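You operate a simulated robot arm through the tools that you are given. There is no shell and no other tool.

You run a simulated robot arm. Do the job below in one go: nothing can be reset, and whatever is moved stays where it is left.

## Task
Fill the orange barge with grain to the yellow line; shut its hatch.
Fine: push it under the silo, swing the orange chute over the open hold, hold the green FEED lever down; spill none; swing the chute back; the grey barge stays. Where these are worked on the way, their far stop is far enough and under half their travel is too little: orange chute.

It is judged by the outcome, as a careful person would: the job done as asked, and still so three seconds after it is handed in. It fails if anything else is knocked over, pushed out of place, dropped, spilled or broken.

## Robot
A 7-joint arm with a two-finger parallel gripper, fixed in place. Base frame: the origin is at the foot of the arm, x ahead of it, y to its left, z up; the work surface is at about z = 76. Units: cm, rad, N and s.
Its first joint turns from -2.897 to 2.897 rad. Payload 4.4 kg.
The TCP is the grasp point between the finger pads, 2.3 cm short of the fingertips. In the tool frame z runs along the fingers and y along their closing line. The gripper opens to 9.4 cm. The fingers are 3.8 cm wide and 1 cm thick; the gripper's body (5.4 by 9.6 cm) begins 3.9 cm behind the TCP.
Orientation is told as [roll, pitch, yaw] about the base's x, y, z axes, in that order, counted from this pose: with the fingers straight down and closing along the base's y, the tool's x points along the base's -x, its y along +y and its z along -z.

## Interface
- The arm moves only by the tool step_arm. Its argument "plan" is text: rows parted by semicolons, each of 7 numbers parted by spaces: the opening, from 0 (shut) to 1 (fully open), then the shift along the tool's x, y, z in units of 250 mm (1.0 is 250 mm), then the turn, a rotation vector about the tool's x, y, z in units of 60 degrees (1.0 is 60 degrees). In form: claw tx ty tz ax ay az; .... A call has 1 to 20 rows; each row is the pose to reach, as a shift and turn from the pose commanded when the call began, along the tool's axes at that moment. A call with a number of a shift or a turn outside -1 to 1 is refused whole. Each row takes 0.2 s and may step no farther than 5 cm and 0.15 rad from the row before; otherwise, or with a gripper value out of range, the whole call is refused. Where a pose cannot be reached the arm comes as near as it can. A force on the tool above 90 N (or 10 N above the force at the start of the call, whichever is more), or a blocked arm, ends the call early, and 0.2 s more pass. Each finger travels about 7.2 cm/s and halts on what it meets, pressing with about 40 N; the grip force reading is that of the motor and also rises with nothing between the fingers. The clock runs only during rows and for 0.2 s after the last one: add rows that repeat a pose to give the fingers time. It gives the time, the measured TCP pose, the force on the tool (base axes), the opening and the grip force at its end, in the units of the frame above (readings bear some noise), with the torque about the TCP (base axes, N m) and any sound that the robot's microphone picked up, and new pictures: "views" is both (left out), scene, wrist or none.
- Cameras (640 x 400 px; columns grow to the right, rows downward): "scene" is fixed at [40.12, 64.82, 149.21]; the picture's right is [-0.98, 0.20, 0.00], its down [0.16, 0.79, -0.59] and it looks along [-0.12, -0.58, -0.81] (base axes); focal length 214 px, centre (320, 200). "wrist" rides on the gripper at [8.6, 1.6, -7.4] in the tool frame; the picture's right is [-0.18, 0.98, 0.00], its down [-0.58, -0.11, -0.81] and it looks along [-0.79, -0.15, 0.59] (tool axes); focal length 243 px, centre (320, 200). There is no depth. A picture from a camera that has moved, and an enlarged one, comes with that camera's place and axes in the base frame and with its lens.
- inspect(camera, box): a new picture of the part [left, top, right, bottom] of that camera's present view, enlarged. It takes no simulated time.
- finish_job(): hands the job in; it is judged then, once.

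Places have to be worked out from the pictures, the camera data and where the tool is seen. Open the gripper and draw the arm clear of the work before you hand the job in, unless the task says otherwise.

The tools are called after "Request:" as name(argument=value, ...) on one line, values as JSON. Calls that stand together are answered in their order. step_arm: Moves the arm, as the interface text tells. Its arguments: {"type":"object","properties":{"plan":{"type":"string"},"views":{"type":"string","enum":["both","scene","wrist","none"]}},"required":["plan"]} The other tools are called the same way: inspect (camera, box) takes an enlarged picture of a part of a camera's view; finish_job () hands the job in.

At the start:

```text
time_s: 0.0
ee_pos: [80.82, 18.21, 123.88]
tcp_rot: [0.0, 0.001, 0.0]
force: [0.0, 0.0, -0.5]
torque: [-0.03, 0.0, 0.01]
opening: 9.41
gripper_force: 0.0
```

scene: 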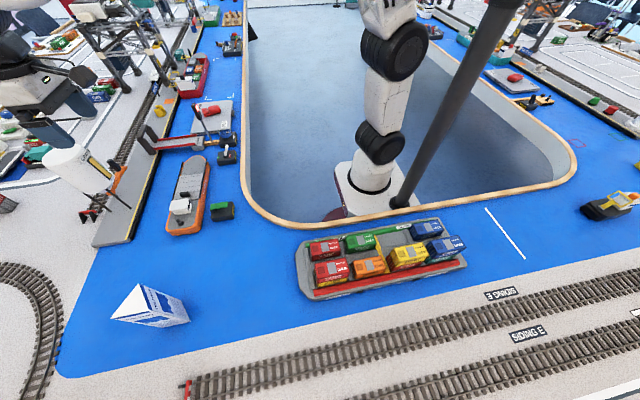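
wrist: 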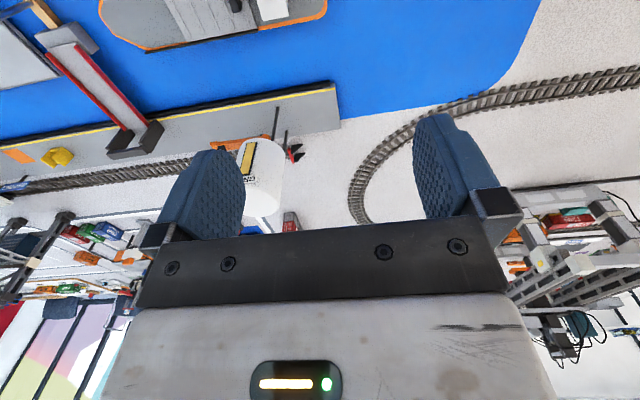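

The scene shows an orange-rimmed barge at the left on the blue water, next to a quay with a white silo. I'll enlarge those parts first.

Request:
inspect(camera="scene", box=[40, 120, 260, 260])

Request:
inspect(camera="scene", box=[140, 0, 260, 160])

Request:
inspect(camera="wrist", box=[0, 0, 340, 240])

```text
2.86 times, centred on (150, 190) of scene
camera zoom: at [40.12, 64.82, 149.21], right [-0.98, 0.2, 0.0], down [0.16, 0.79, -0.59], along [-0.12, -0.58, -0.81], focal length 613 px, centre (806, 229)
```

zoom: 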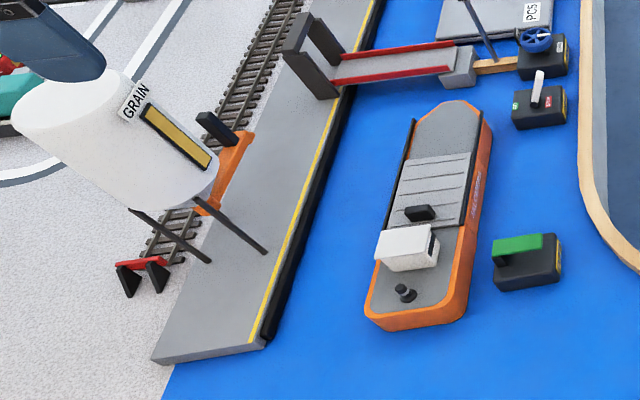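

```text
2.50 times, centred on (200, 80) of scene
camera zoom: at [40.12, 64.82, 149.21], right [-0.98, 0.2, 0.0], down [0.16, 0.79, -0.59], along [-0.12, -0.58, -0.81], focal length 536 px, centre (620, 500)
```

zoom: 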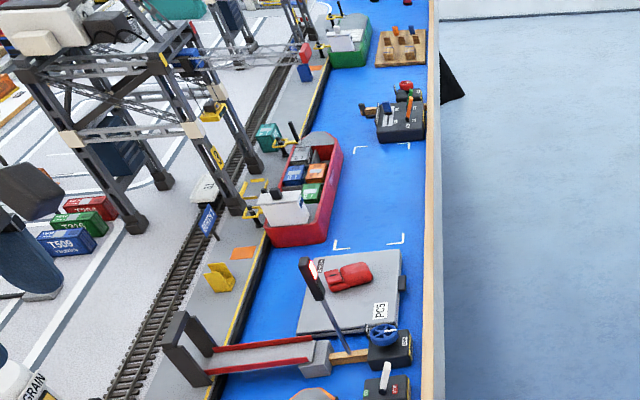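

```text
1.67 times, centred on (170, 120) of wrist
camera zoom: at [72.17, 19.94, 131.32], right [0.18, 0.98, 0.0], down [0.58, -0.11, 0.81], along [0.79, -0.15, -0.59], focal length 404 px, centre (570, 333)
```

zoom: 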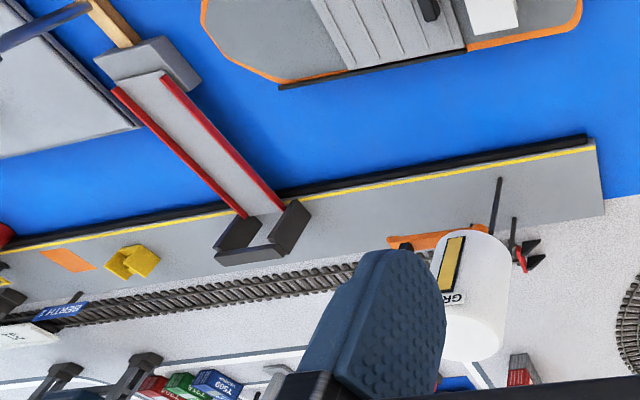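

The barge lies near x≈80, spanning y≈-20..20, the quay edge is at x≈99, and the silo stands over the quay around y≈0. I'll lower the hand and move it toward the base to see the silo, chute and barge more closely.

Request:
step_arm(plan="1 0.09 -0.09 0.1 0 0 0; 1 0.18 -0.18 0.2 0 0 0; 1 0.27 -0.27 0.3 0 0 0; 1 0.36 -0.36 0.4 0 0 0; 1 0.45 -0.45 0.5 0 0 0; 1 0.54 -0.54 0.55 0 0 0; 1 0.6 -0.6 0.6 0 0 0; 1 0.6 -0.6 0.6 0 0 0")

```text
time_s: 1.8
ee_pos: [65.87, 3.34, 108.9]
tcp_rot: [0.0, 0.0, 0.001]
force: [0.2, -0.6, 0.2]
torque: [0.02, -0.01, 0.0]
opening: 9.41
gripper_force: 0.1
camera wrist: at [57.08, 4.93, 116.29], right [0.18, 0.98, 0.0], down [0.58, -0.11, 0.81], along [0.79, -0.15, -0.59], focal length 243 px, centre (320, 200)
```

scene: 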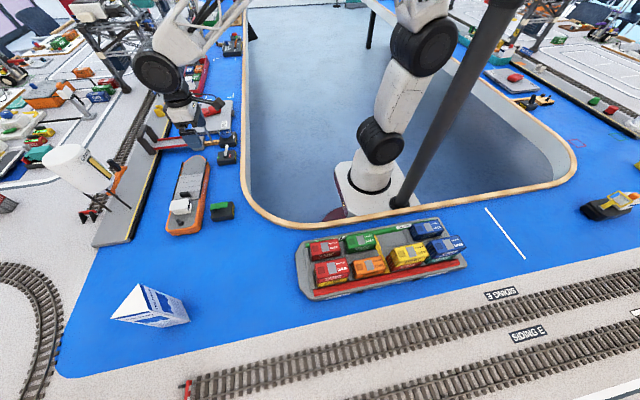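
wrist: 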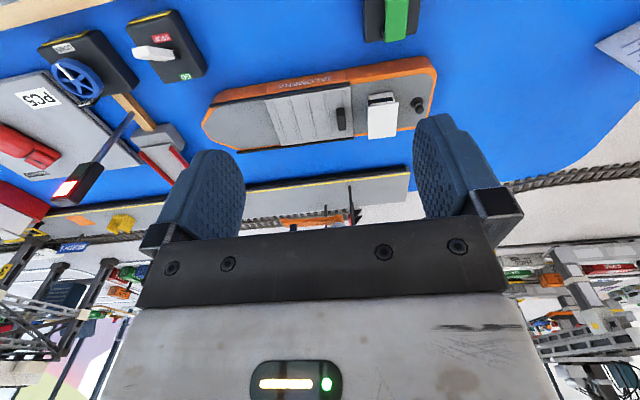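

The wrist view shows the barge's hatch with a dark knob, the deckhouse, the FEED console and the GO/STOP console. I'll zoom in on each of these.

Request:
inspect(camera="wrist", box=[190, 30, 450, 240])

Request:
inspect(camera="wrist", box=[20, 0, 260, 200])

Request:
inspect(camera="scene", box=[40, 130, 140, 230])

Request:
inspect(camera="scene", box=[140, 130, 260, 240])

```text
1.90 times, centred on (320, 135) of wrist
camera zoom: at [57.08, 4.93, 116.29], right [0.18, 0.98, 0.0], down [0.58, -0.11, 0.81], along [0.79, -0.15, -0.59], focal length 462 px, centre (320, 324)
```

zoom: 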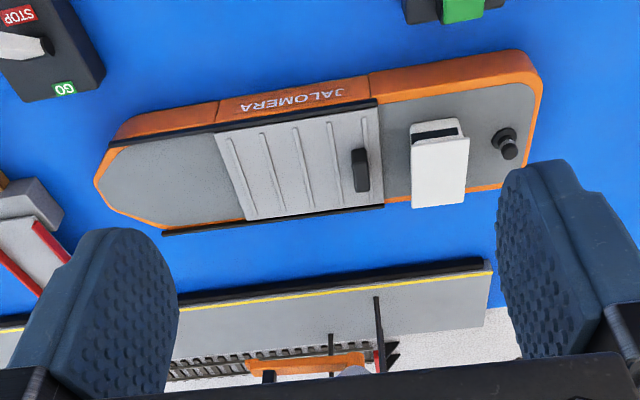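

```text
2.00 times, centred on (140, 100) of wrist
camera zoom: at [57.08, 4.93, 116.29], right [0.18, 0.98, 0.0], down [0.58, -0.11, 0.81], along [0.79, -0.15, -0.59], focal length 485 px, centre (680, 400)
```

zoom: 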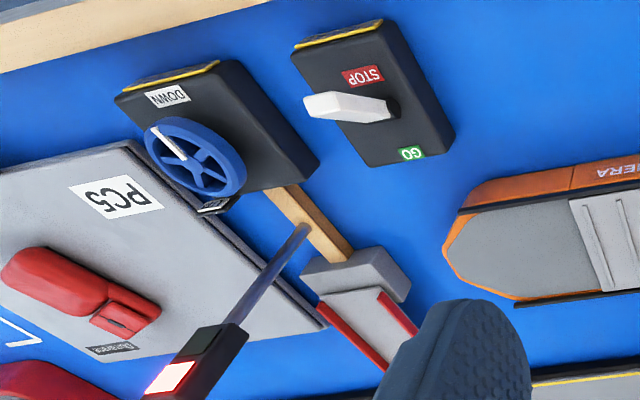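

```text
4.00 times, centred on (90, 180) of scene
camera zoom: at [40.12, 64.82, 149.21], right [-0.98, 0.2, 0.0], down [0.16, 0.79, -0.59], along [-0.12, -0.58, -0.81], focal length 858 px, centre (1240, 280)
```

zoom: 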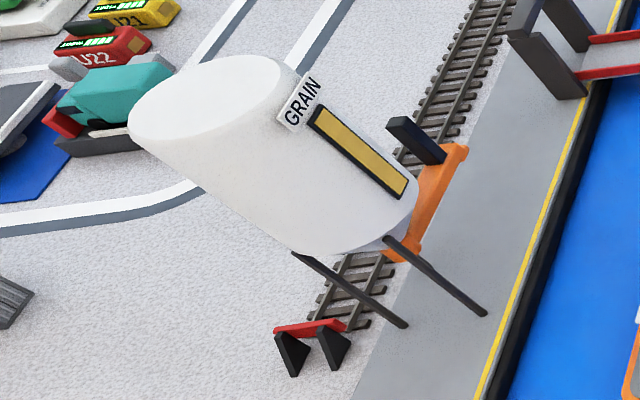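

```text
3.64 times, centred on (200, 185) of scene
camera zoom: at [40.12, 64.82, 149.21], right [-0.98, 0.2, 0.0], down [0.16, 0.79, -0.59], along [-0.12, -0.58, -0.81], focal length 780 px, centre (756, 254)
```

zoom: 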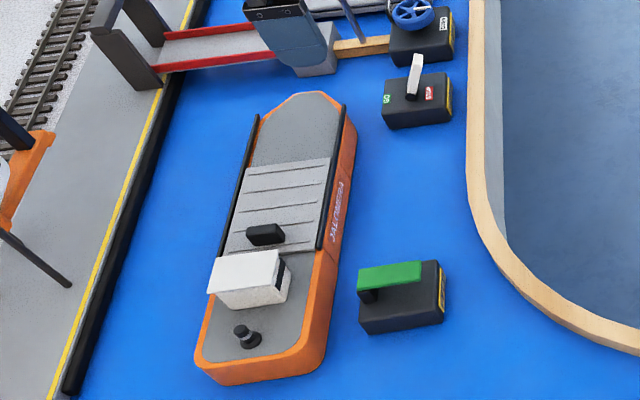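

The geometry so far: barge axis along y with its near side at x≈75.7, hatch handle ≈(80, 4), chute lying on the quay from about (107,1) to (108,-15) at z≈85 with an upright black handle near its tip, and FEED lever ≈(68,11). I'll raise the hand and move it toward -y for a better look at the chute.

Request:
step_arm(plan="1 -0.1 -0.05 -0.15 0 0 0; 1 -0.2 -0.1 -0.3 0 0 0; 1 -0.3 -0.15 -0.4 0 0 0; 1 -0.4 -0.2 -0.4 0 0 0; 1 -0.45 -0.3 -0.4 0 0 0; 1 -0.45 -0.4 -0.4 0 0 0; 1 -0.45 -0.4 -0.4 0 0 0")

```text
time_s: 3.4
ee_pos: [77.16, -6.68, 118.84]
tcp_rot: [-0.001, 0.0, -0.001]
force: [-0.5, -0.2, 0.2]
torque: [0.0, 0.01, 0.01]
opening: 9.43
gripper_force: 0.1
camera wrist: at [68.49, -5.09, 126.34], right [0.18, 0.98, 0.0], down [0.58, -0.11, 0.81], along [0.79, -0.15, -0.59], focal length 243 px, centre (320, 200)
```

scene: 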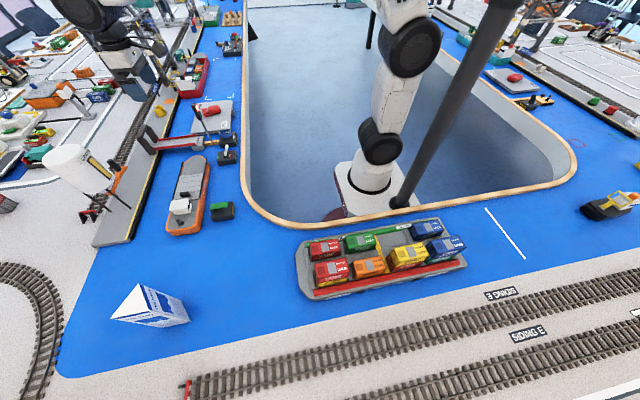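
wrist: 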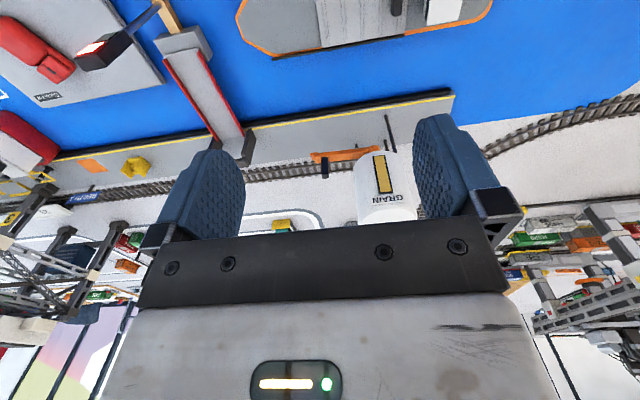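

Request:
inspect(camera="wrist", box=[240, 80, 440, 240])

```text
2.50 times, centred on (340, 160) of wrist
camera zoom: at [68.49, -5.09, 126.34], right [0.18, 0.98, 0.0], down [0.58, -0.11, 0.81], along [0.79, -0.15, -0.59], focal length 606 px, centre (270, 300)
```

zoom: 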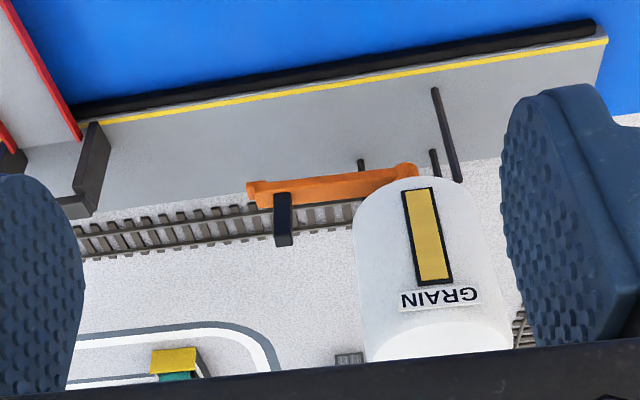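

The handle stands at about (107, -11), z 86–91, with the chute pivot near (107,0), so swung out its tip should hang over about (92,0). The barge therefore needs to move about 12 cm in +x to the quay, so I'll place the hand on its near side with fingers open.

Request:
step_arm(plan="1 0.1 0.08 0.08 0 0 0; 1 0.2 0.16 0.2 0 0 0; 1 0.3 0.232 0.34 0 0 0; 1 0.323 0.232 0.52 0 0 0; 1 0.323 0.232 0.7 0 0 0; 1 0.323 0.232 0.88 0 0 0; 1 0.323 0.232 1.0 0 0 0; 1 0.323 0.232 1.0 0 0 0")

```text
time_s: 5.2
ee_pos: [69.01, -0.76, 93.72]
tcp_rot: [0.001, 0.0, -0.001]
force: [0.0, -0.1, -0.6]
torque: [0.05, 0.0, 0.01]
opening: 9.4
gripper_force: 0.1
camera wrist: at [60.3, 0.81, 101.21], right [0.18, 0.98, 0.0], down [0.58, -0.11, 0.81], along [0.79, -0.15, -0.59], focal length 243 px, centre (320, 200)
```

scene: 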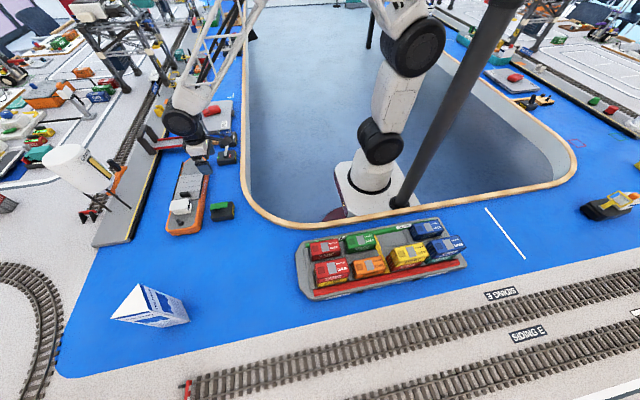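
wrist: 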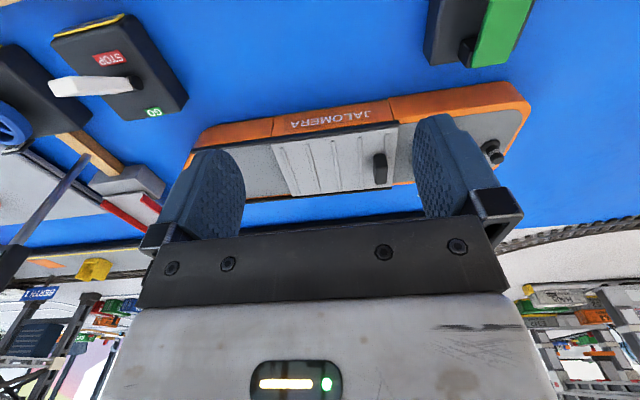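

I'm clear of the consoles on either side. I'll descend beside the hull at x≈71 with the fingertips about 2 cm above the surface.

Request:
step_arm(plan="1 -0.04 0 0.15 0 0 0; 1 -0.08 0 0.3 0 0 0; 1 -0.08 0 0.42 0 0 0; 1 -0.08 0 0.5 0 0 0; 1 -0.08 0 0.53 0 0 0; 1 -0.08 0 0.53 0 0 0")

```text
time_s: 6.6
ee_pos: [71.0, -0.84, 80.66]
tcp_rot: [0.0, 0.001, 0.001]
force: [0.7, -1.2, 0.1]
torque: [0.01, 0.0, -0.03]
opening: 9.38
gripper_force: 0.1
camera wrist: at [62.33, 0.77, 88.1], right [0.18, 0.98, 0.0], down [0.58, -0.11, 0.81], along [0.79, -0.15, -0.59], focal length 243 px, centre (320, 200)
```

scene: 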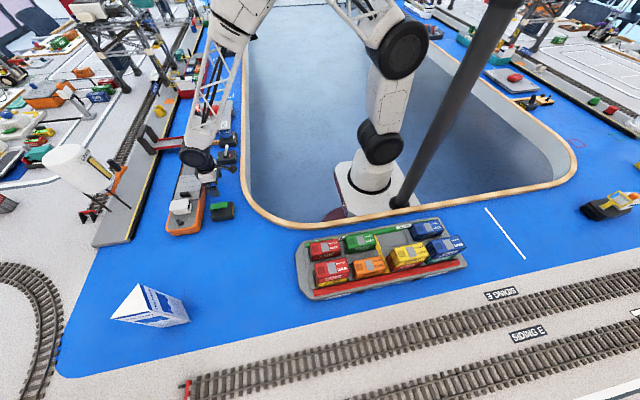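
wrist: 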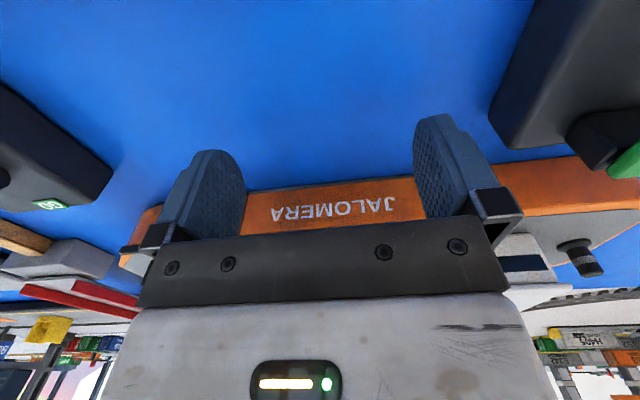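

Fingers face the hull side squarely around the ship's middle. I'll push slowly in +x, 0.65 cm per row.

Request:
step_arm(plan="1 -0.04 0 0 0 0 0; 1 -0.08 0 0 0 0 0; 1 -0.11 0 0 0 0 0; 1 -0.14 0 0 0 0 0; 1 -0.165 0 0 0 0 0; 1 -0.19 0 0 0 0 0; 1 -0.215 0 0 0 0 0; 1 -0.24 0 0 0 0 0; 1 -0.265 0 0 0 0 0; 1 -0.29 0 0 0 0 0; 1 -0.315 0 0 0 0 0; 1 -0.34 0 0 0 0 0; 1 -0.365 0 0 0 0 0; 1 -0.39 0 0 0 0 0; 1 -0.415 0 0 0 0 0; 1 -0.44 0 0 0 0 0")

```text
time_s: 10.0
ee_pos: [82.05, -0.9, 80.51]
tcp_rot: [0.0, 0.0, 0.0]
force: [-3.4, 0.2, 0.6]
torque: [0.0, 0.06, -0.06]
opening: 9.39
gripper_force: 0.0
camera wrist: at [73.38, 0.72, 88.03], right [0.18, 0.98, 0.0], down [0.58, -0.11, 0.81], along [0.79, -0.15, -0.59], focal length 243 px, centre (320, 200)
```

scene: 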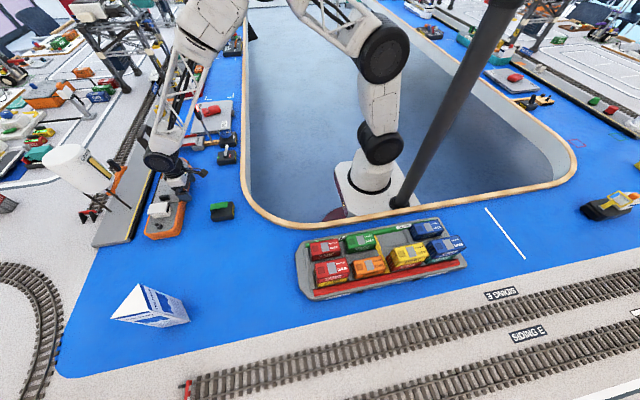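
wrist: 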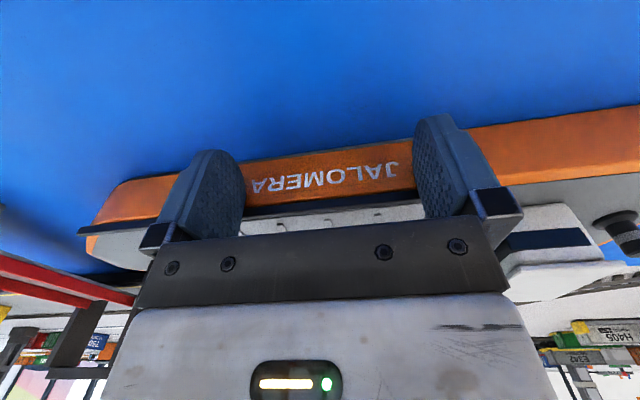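

The barge moves with 3–4 N and stays parallel to the quay. I'll continue more slowly until it meets the fender.

Request:
step_arm(plan="1 -0.02 0 0 0 0 0; 1 -0.04 0 0 0 0 0; 1 -0.06 0 0 0 0 0; 1 -0.08 0 0 0 0 0; 1 -0.1 0 0 0 0 0; 1 -0.12 0 0 0 0 0; 1 -0.12 0 0 0 0 0")

Request:
inspect(camera="scene", box=[80, 130, 220, 250])

```text
time_s: 11.6
ee_pos: [84.98, -0.77, 80.62]
tcp_rot: [0.0, 0.0, -0.001]
force: [-3.3, 0.3, -0.1]
torque: [-0.02, 0.04, 0.13]
opening: 9.4
gripper_force: 0.1
camera wrist: at [76.29, 0.74, 88.05], right [0.18, 0.98, 0.0], down [0.58, -0.11, 0.81], along [0.79, -0.15, -0.59], focal length 243 px, centre (320, 200)
```

scene: 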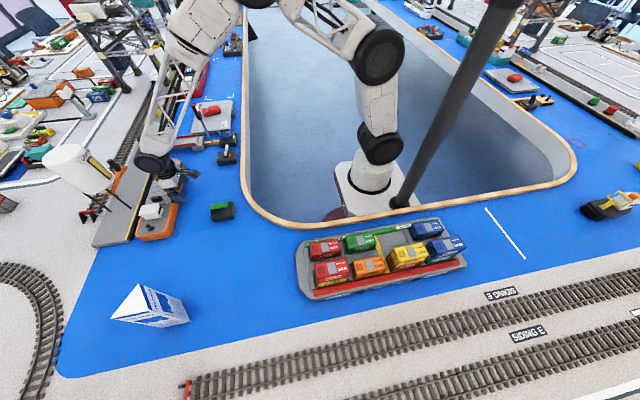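
wrist: 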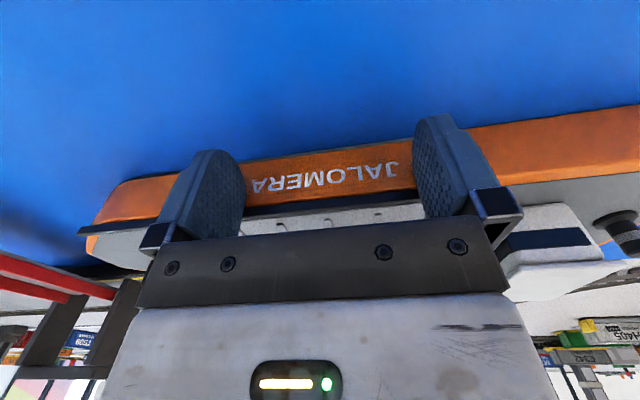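

```text
3.33 times, centred on (150, 190) of scene
camera zoom: at [40.12, 64.82, 149.21], right [-0.98, 0.2, 0.0], down [0.16, 0.79, -0.59], along [-0.12, -0.58, -0.81], focal length 715 px, centre (887, 233)
```

zoom: 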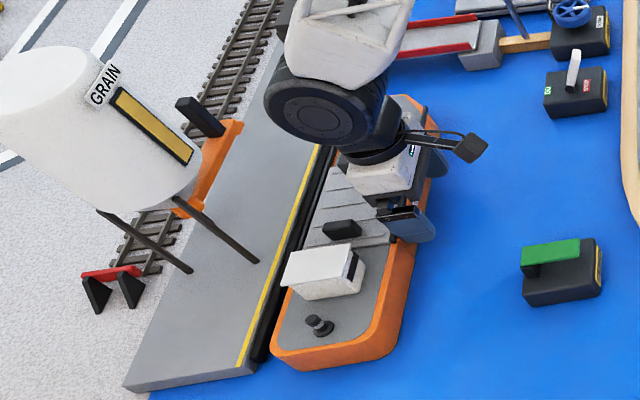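

The hull is close to the fender; I'll nudge a little further in small steps and watch the force.

Request:
step_arm(plan="1 -0.01 0 0 0 0 0; 1 -0.02 0 0 0 0 0; 1 -0.03 0 0 0 0 0; 1 -0.04 0 0 0 0 0; 1 -0.04 0 0 0 0 0", views="none")

Request:
inspect(camera="scene", box=[120, 160, 200, 250])

```text
time_s: 12.8
ee_pos: [86.0, -0.85, 80.65]
tcp_rot: [0.001, 0.0, 0.0]
force: [-1.4, -0.8, 1.1]
torque: [0.0, 0.01, -0.01]
opening: 9.4
gripper_force: 0.0
```

```text
4.44 times, centred on (160, 205) of scene
camera zoom: at [40.12, 64.82, 149.21], right [-0.98, 0.2, 0.0], down [0.16, 0.79, -0.59], along [-0.12, -0.58, -0.81], focal length 953 px, centre (1031, 178)
```

zoom: 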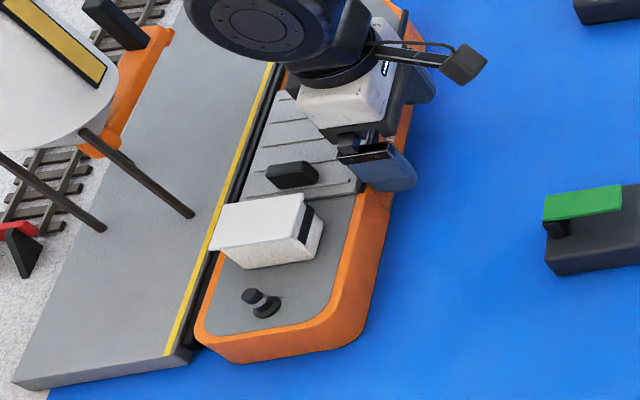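

The gap looks almost closed with no clear contact force yet; I'll make one more 0.6 cm nudge.

Request:
step_arm(plan="1 -0.006 0 0 0 0 0; 1 -0.012 0 0 0 0 0; 1 -0.018 0 0 0 0 0; 1 -0.024 0 0 0 0 0", views="none")

Request:
inspect(camera="scene", box=[120, 160, 200, 250])

```text
time_s: 13.8
ee_pos: [86.52, -0.95, 80.53]
tcp_rot: [0.001, 0.0, 0.0]
force: [-4.6, -0.7, 3.6]
torque: [0.03, 0.01, 0.04]
opening: 9.39
gripper_force: 0.1
```

```text
4.44 times, centred on (160, 205) of scene
camera zoom: at [40.12, 64.82, 149.21], right [-0.98, 0.2, 0.0], down [0.16, 0.79, -0.59], along [-0.12, -0.58, -0.81], focal length 953 px, centre (1031, 178)
```

zoom: 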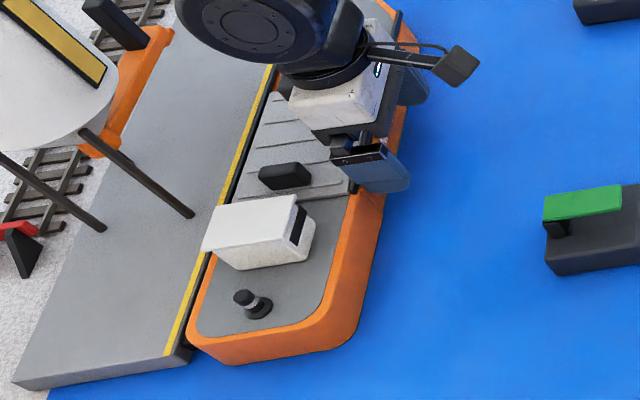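

It's still moving slightly; one more small nudge to find the fender.

Request:
step_arm(plan="1 -0.006 0 0 0 0 0; 1 -0.012 0 0 0 0 0; 1 -0.018 0 0 0 0 0", views="none")

Request:
inspect(camera="scene", box=[120, 160, 200, 250])

```text
time_s: 14.6
ee_pos: [87.04, -0.9, 80.67]
tcp_rot: [0.0, 0.0, -0.001]
force: [-4.5, 0.1, 1.7]
torque: [-0.03, 0.02, 0.01]
opening: 9.38
gripper_force: 0.1
```

```text
4.44 times, centred on (160, 205) of scene
camera zoom: at [40.12, 64.82, 149.21], right [-0.98, 0.2, 0.0], down [0.16, 0.79, -0.59], along [-0.12, -0.58, -0.81], focal length 953 px, centre (1031, 178)
```

zoom: 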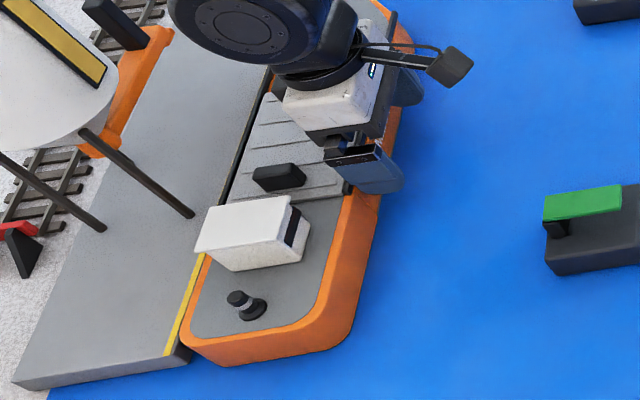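

The barge centre is now ≈93.9, which should already suit the chute's reach, so I stop pushing here. I'll back off, rise, and look at the hatch.

Request:
step_arm(plan="1 0.04 0 0 0 0 0; 1 0.12 0 0 0 0 0; 1 0.2 0 -0.1 0 0 0; 1 0.28 0 -0.25 0 0 0; 1 0.36 0 -0.42 0 0 0; 1 0.44 0 -0.6 0 0 0; 1 0.48 0 -0.78 0 0 0; 1 0.48 0 -0.8 0 0 0")

Request:
inspect(camera="wrist", box=[180, 40, 460, 240])

Request:
inspect(camera="scene", box=[100, 130, 240, 250])

```text
time_s: 16.4
ee_pos: [74.96, -0.92, 100.65]
tcp_rot: [-0.001, 0.0, -0.001]
force: [-0.5, -0.6, 0.3]
torque: [-0.03, -0.04, -0.05]
opening: 9.41
gripper_force: 0.0
camera wrist: at [66.3, 0.65, 108.06], right [0.18, 0.98, 0.0], down [0.58, -0.11, 0.81], along [0.79, -0.15, -0.59], focal length 243 px, centre (320, 200)
```

scene: 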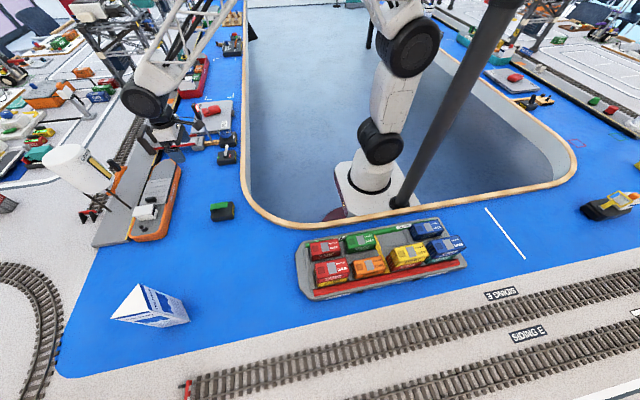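
wrist: 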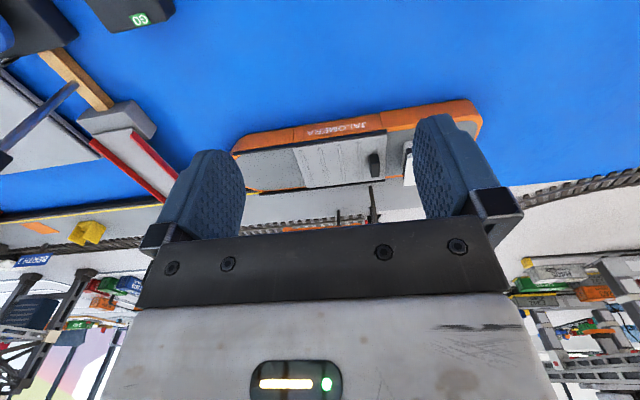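

```text
2.00 times, centred on (320, 140) of wrist
camera zoom: at [66.3, 0.65, 108.06], right [0.18, 0.98, 0.0], down [0.58, -0.11, 0.81], along [0.79, -0.15, -0.59], focal length 485 px, centre (320, 320)
```

zoom: 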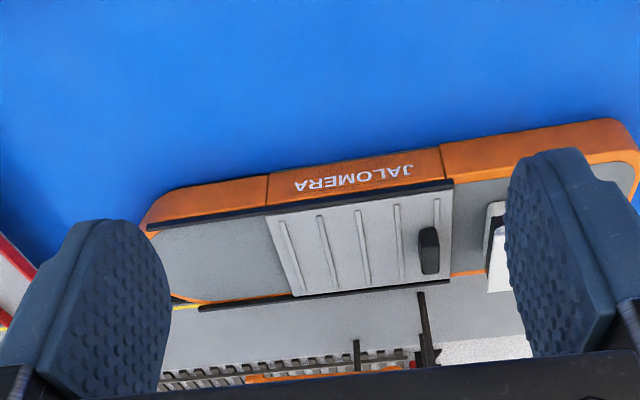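

```text
3.33 times, centred on (170, 190) of scene
camera zoom: at [40.12, 64.82, 149.21], right [-0.98, 0.2, 0.0], down [0.16, 0.79, -0.59], along [-0.12, -0.58, -0.81], focal length 715 px, centre (820, 233)
```

zoom: 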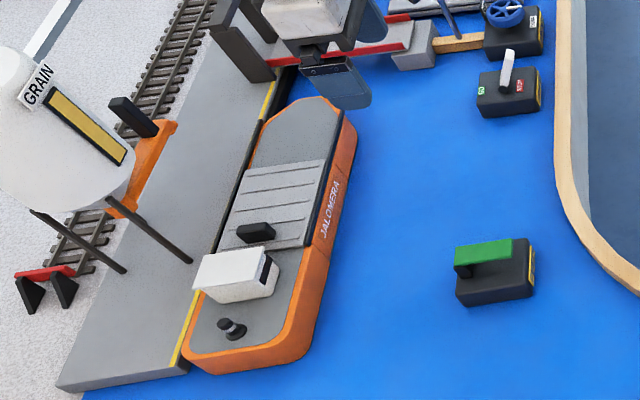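

Triangulated hatch knob is at about (93.9, 3.8, 82.3), with the deckhouse from y≈8. I'll move above it with the fingers partly open, straddling it along y.

Request:
step_arm(plan="0.43 -0.15 0.03 0.03 0 0 0; 0.43 -0.3 0.06 0.06 0 0 0; 0.43 -0.45 0.1 0.1 0 0 0; 0.43 -0.6 0.14 0.14 0 0 0; 0.43 -0.7 0.168 0.18 0 0 0; 0.43 -0.754 0.168 0.22 0 0 0; 0.43 -0.754 0.168 0.3 0 0 0; 0.43 -0.754 0.168 0.3 0 0 0")

Request:
inspect(camera="scene", box=[80, 140, 220, 250])

Request:
inspect(camera="wrist", box=[180, 40, 460, 240])

```text
time_s: 18.2
ee_pos: [94.02, 3.34, 93.1]
tcp_rot: [0.0, 0.0, 0.0]
force: [0.4, -0.1, -0.3]
torque: [-0.01, -0.02, 0.0]
opening: 4.04
gripper_force: 0.0
camera wrist: at [85.31, 4.95, 100.6], right [0.18, 0.98, 0.0], down [0.58, -0.11, 0.81], along [0.79, -0.15, -0.59], focal length 243 px, centre (320, 200)
```

scene: 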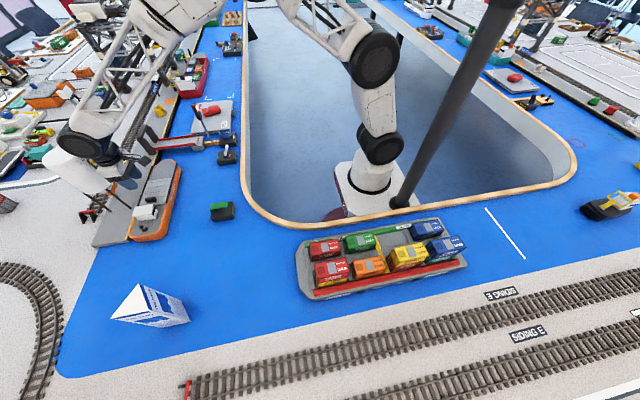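
wrist: 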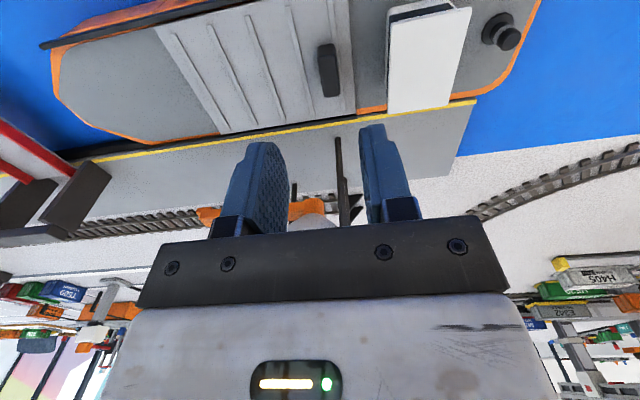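

```text
3.64 times, centred on (150, 195) of scene
camera zoom: at [40.12, 64.82, 149.21], right [-0.98, 0.2, 0.0], down [0.16, 0.79, -0.59], along [-0.12, -0.58, -0.81], focal length 780 px, centre (938, 218)
```

zoom: 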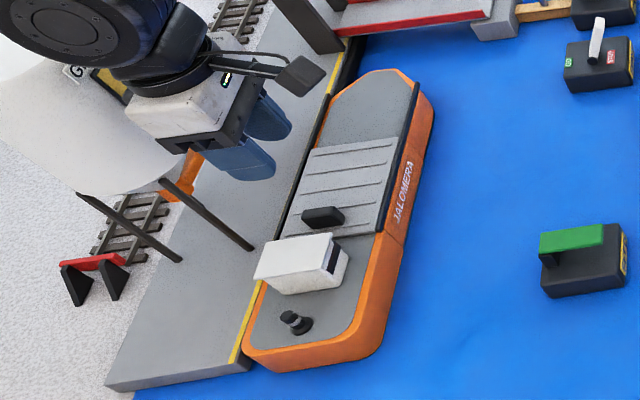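

```text
2.00 times, centred on (320, 140) of wrist
camera zoom: at [85.31, 4.95, 100.6], right [0.18, 0.98, 0.0], down [0.58, -0.11, 0.81], along [0.79, -0.15, -0.59], focal length 485 px, centre (320, 320)
```

zoom: 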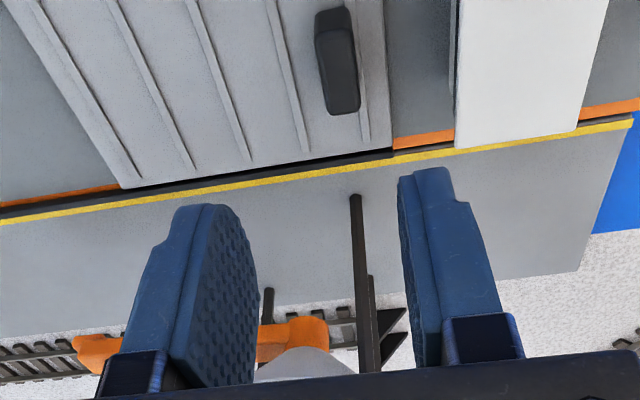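

The knob is at x 91.8–94.7, y≈4.0, centred between the fingers. I'll descend over it, stopping with the fingertips about 1 cm above the hatch plate.

Request:
step_arm(plan="0.43 0.02 0.01 0.1 0 0 0; 0.43 0.02 0.01 0.2 0 0 0; 0.43 0.02 0.01 0.28 0 0 0; 0.43 0.02 0.01 0.33 0 0 0; 0.43 0.02 0.01 0.35 0 0 0; 0.43 0.02 0.01 0.35 0 0 0")

Request:
inspect(camera="wrist", box=[180, 40, 460, 240])

Request:
inspect(camera="scene", box=[110, 160, 200, 240])

```text
time_s: 19.6
ee_pos: [93.43, 3.56, 84.27]
tcp_rot: [-0.001, 0.0, 0.001]
force: [0.0, 0.0, -0.5]
torque: [0.0, -0.01, 0.03]
opening: 4.05
gripper_force: 0.2
camera wrist: at [84.67, 5.19, 91.73], right [0.18, 0.98, 0.0], down [0.58, -0.11, 0.81], along [0.79, -0.15, -0.59], focal length 243 px, centre (320, 200)
```

scene: 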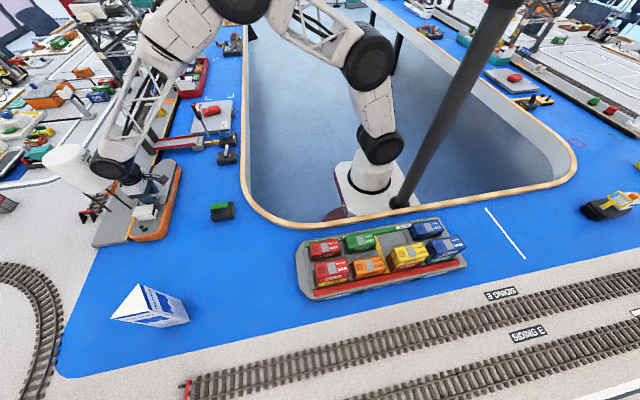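
wrist: 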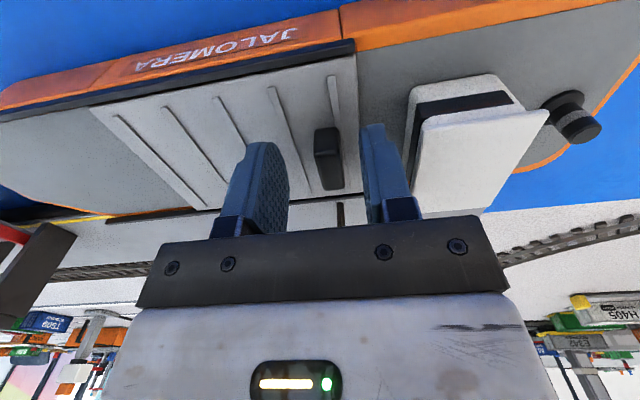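

```text
2.00 times, centred on (320, 140) of wrist
camera zoom: at [84.67, 5.19, 91.73], right [0.18, 0.98, 0.0], down [0.58, -0.11, 0.81], along [0.79, -0.15, -0.59], focal length 485 px, centre (320, 320)
```

zoom: 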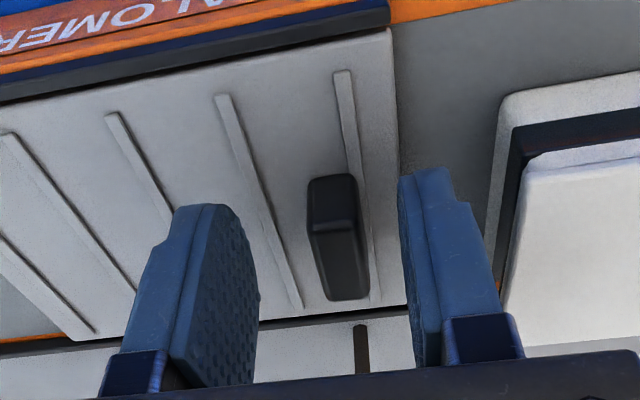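

```text
5.00 times, centred on (155, 200) of scene
camera zoom: at [40.12, 64.82, 149.21], right [-0.98, 0.2, 0.0], down [0.16, 0.79, -0.59], along [-0.12, -0.58, -0.81], focal length 1072 px, centre (1145, 200)
```

zoom: 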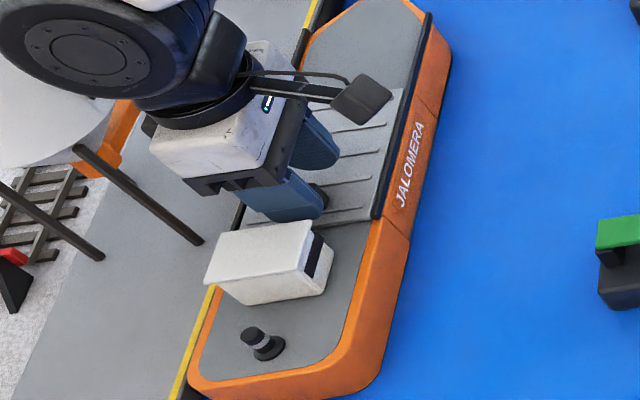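

The knob sits between the fingers and no contact force shows. I'll slide in -y (toward the bow) by 3 cm and check that the hatch moves, not the barge.

Request:
step_arm(plan="0.43 0 -0.02 0 0 0 0; 0.43 0 -0.04 0 0 0 0; 0.43 0 -0.06 0 0 0 0; 0.43 0 -0.08 0 0 0 0; 0.43 0 -0.1 0 0 0 0; 0.43 0 -0.12 0 0 0 0; 0.43 0 -0.12 0 0 0 0")

Request:
inspect(camera="scene", box=[110, 160, 200, 240])

```text
time_s: 21.2
ee_pos: [93.33, 0.61, 84.34]
tcp_rot: [0.001, 0.001, -0.001]
force: [0.8, 1.0, -0.1]
torque: [0.0, 0.0, -0.03]
opening: 4.03
gripper_force: 0.0
camera wrist: at [84.66, 2.16, 91.83], right [0.18, 0.98, 0.0], down [0.58, -0.11, 0.81], along [0.79, -0.15, -0.59], focal length 243 px, centre (320, 200)
```

scene: 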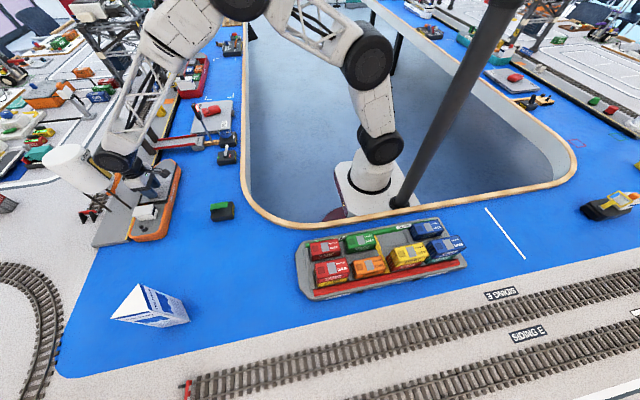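
wrist: 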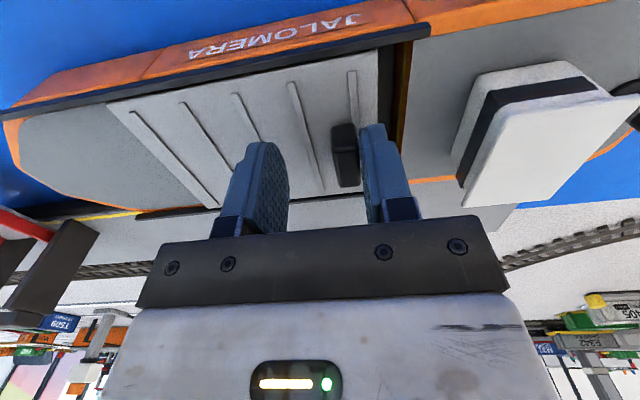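

```text
5.00 times, centred on (155, 200) of scene
camera zoom: at [40.12, 64.82, 149.21], right [-0.98, 0.2, 0.0], down [0.16, 0.79, -0.59], along [-0.12, -0.58, -0.81], focal length 1072 px, centre (1145, 200)
```

zoom: 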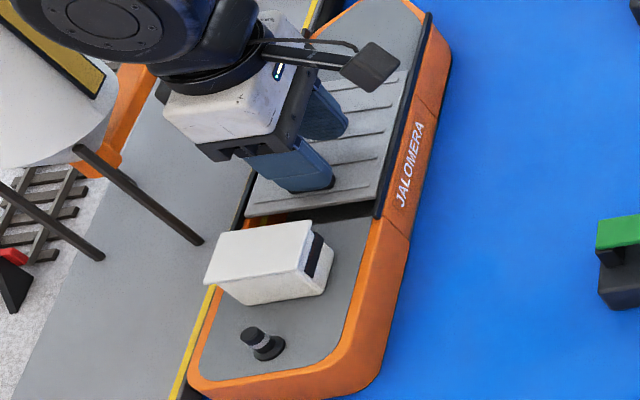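

The hatch slides at about 1 N and the barge stayed put. I'll continue another 6 cm.

Request:
step_arm(plan="0.43 0 -0.024 0 0 0 0; 0.43 0 -0.048 0 0 0 0; 0.43 0 -0.072 0 0 0 0; 0.43 0 -0.096 0 0 0 0; 0.43 0 -0.12 0 0 0 0; 0.43 0 -0.144 0 0 0 0; 0.43 0 -0.168 0 0 0 0; 0.43 0 -0.192 0 0 0 0; 0.43 0 -0.216 0 0 0 0; 0.43 0 -0.24 0 0 0 0")

Request:
inspect(camera="scene", box=[110, 160, 200, 240])

Request:
inspect(camera="wrist", box=[100, 0, 600, 240])

```text
time_s: 23.4
ee_pos: [93.56, -5.52, 84.36]
tcp_rot: [-0.001, -0.001, 0.0]
force: [-0.1, 0.5, 0.1]
torque: [0.01, -0.01, 0.0]
opening: 4.03
gripper_force: 0.6
camera wrist: at [84.74, -3.85, 91.82], right [0.18, 0.98, 0.0], down [0.58, -0.11, 0.81], along [0.79, -0.15, -0.59], focal length 243 px, centre (320, 200)
```

scene: 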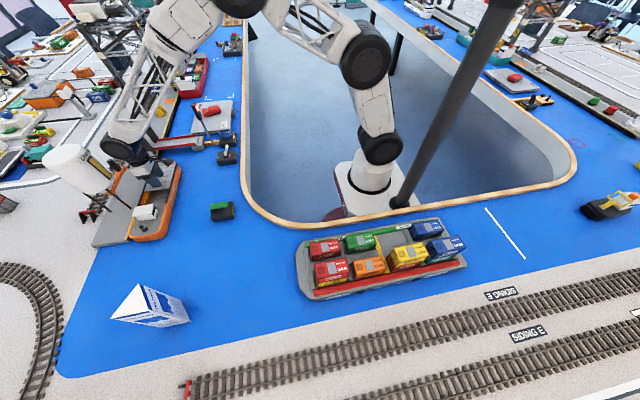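
wrist: 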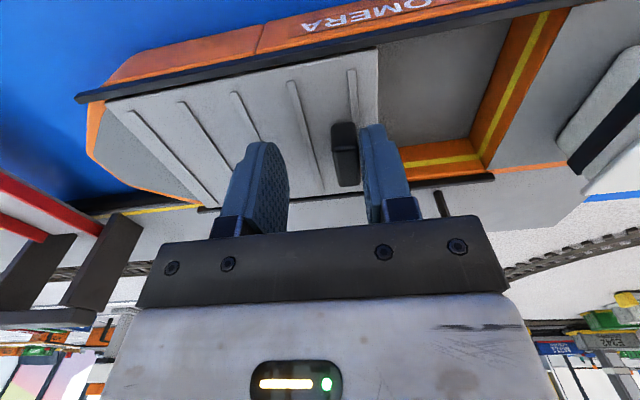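

```text
5.00 times, centred on (155, 200) of scene
camera zoom: at [40.12, 64.82, 149.21], right [-0.98, 0.2, 0.0], down [0.16, 0.79, -0.59], along [-0.12, -0.58, -0.81], focal length 1072 px, centre (1145, 200)
```

zoom: 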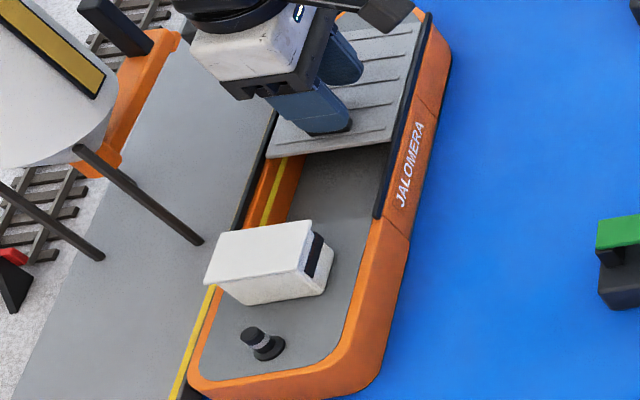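

```text
1.28 times, centred on (350, 120) of wrist
camera zoom: at [84.74, -3.85, 91.82], right [0.18, 0.98, 0.0], down [0.58, -0.11, 0.81], along [0.79, -0.15, -0.59], focal length 311 px, centre (282, 302)
```

zoom: 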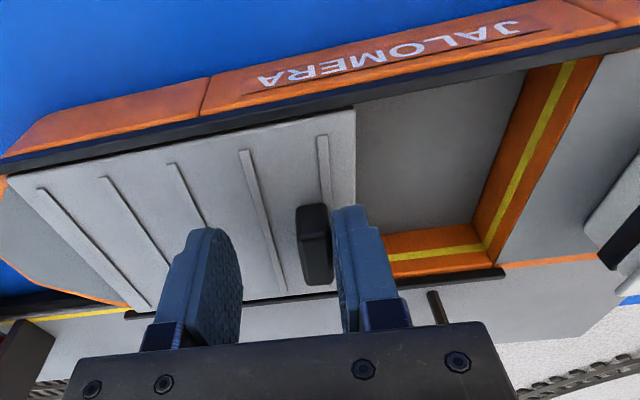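

The hold is open with a yellow line inside. I'll slide the hatch further in small steps toward its stop, watching the force so that I don't drag the barge.

Request:
step_arm(plan="0.43 0 -0.02 0 0 0 0; 0.43 0 -0.04 0 0 0 0; 0.43 0 -0.06 0 0 0 0; 0.43 0 -0.08 0 0 0 0")

Request:
inspect(camera="scene", box=[110, 160, 200, 240])

```text
time_s: 24.4
ee_pos: [93.37, -7.23, 84.41]
tcp_rot: [0.0, 0.0, 0.001]
force: [0.2, -0.3, 0.4]
torque: [0.01, 0.03, -0.02]
opening: 4.05
gripper_force: 0.2
camera wrist: at [84.74, -5.79, 91.8], right [0.18, 0.98, 0.0], down [0.58, -0.11, 0.81], along [0.79, -0.15, -0.59], focal length 243 px, centre (320, 200)
```

scene: 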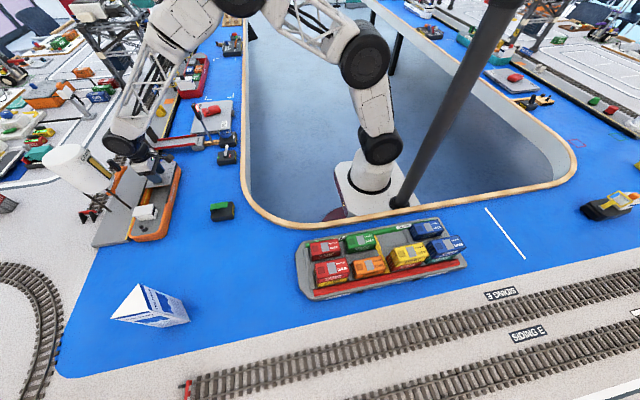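
wrist: 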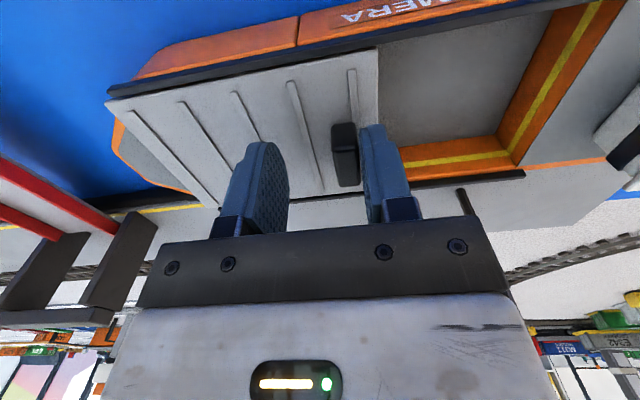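

```text
5.00 times, centred on (155, 200) of scene
camera zoom: at [40.12, 64.82, 149.21], right [-0.98, 0.2, 0.0], down [0.16, 0.79, -0.59], along [-0.12, -0.58, -0.81], focal length 1072 px, centre (1145, 200)
```

zoom: 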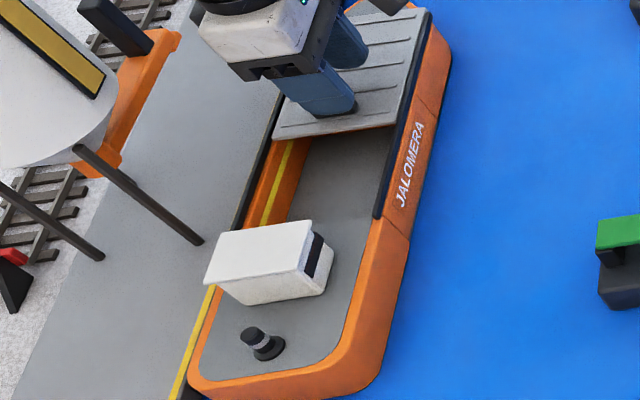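

The hatch has reached the end of its rails and the hold is open from roughly y=-5 to 5. I'll lift the hand clear, then move toward the chute handle while tilting the fingers outward.

Request:
step_arm(plan="0.43 0 0.02 -0.04 0 0 0; 0.43 0 0.02 -0.12 0 0 0; 0.6 0 0 -0.28 0 0 0; 0.8 0.05 -0.05 -0.44 0 0 0; 0.8 0.1 -0.1 -0.58 0 -0.1 0; 0.8 0.1 -0.14 -0.66 0 -0.24 0; 0.8 0.1 -0.146 -0.66 0 -0.38 0; 0.8 0.1 -0.146 -0.66 0 -0.52 0; 0.8 0.1 -0.146 -0.66 0 -0.6 0; 0.8 0.1 -0.146 -0.66 0 -0.6 0")

Request:
inspect(camera="scene", box=[60, 120, 200, 240])

```text
time_s: 26.6
ee_pos: [90.85, -11.01, 100.78]
tcp_rot: [-0.001, -0.63, -0.001]
force: [0.1, -0.1, 0.3]
torque: [-0.01, -0.03, 0.0]
opening: 7.52
gripper_force: 0.1
camera wrist: at [79.48, -9.44, 101.74], right [0.15, 0.98, 0.11], down [0.0, -0.11, 0.99], along [0.99, -0.15, -0.01], focal length 243 px, centre (320, 200)
```

scene: 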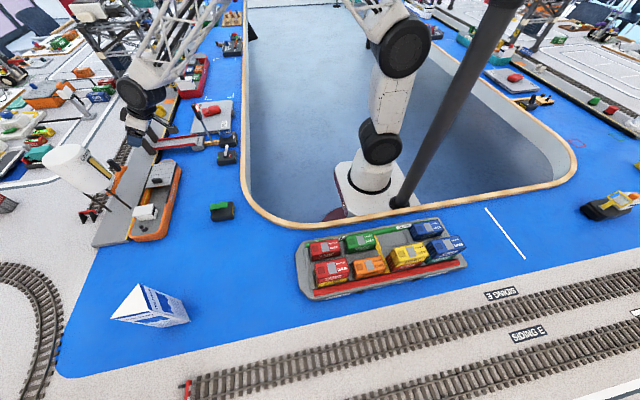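
wrist: 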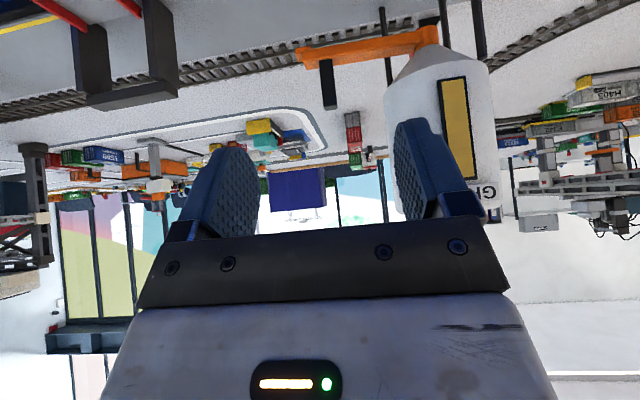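

```text
3.33 times, centred on (130, 180) of scene
camera zoom: at [40.12, 64.82, 149.21], right [-0.98, 0.2, 0.0], down [0.16, 0.79, -0.59], along [-0.12, -0.58, -0.81], focal length 715 px, centre (953, 267)
```

zoom: 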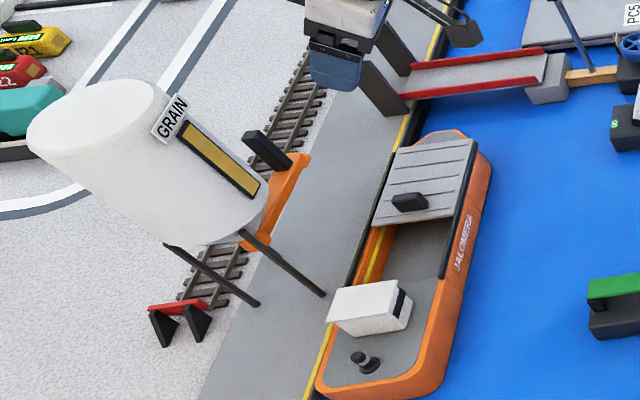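

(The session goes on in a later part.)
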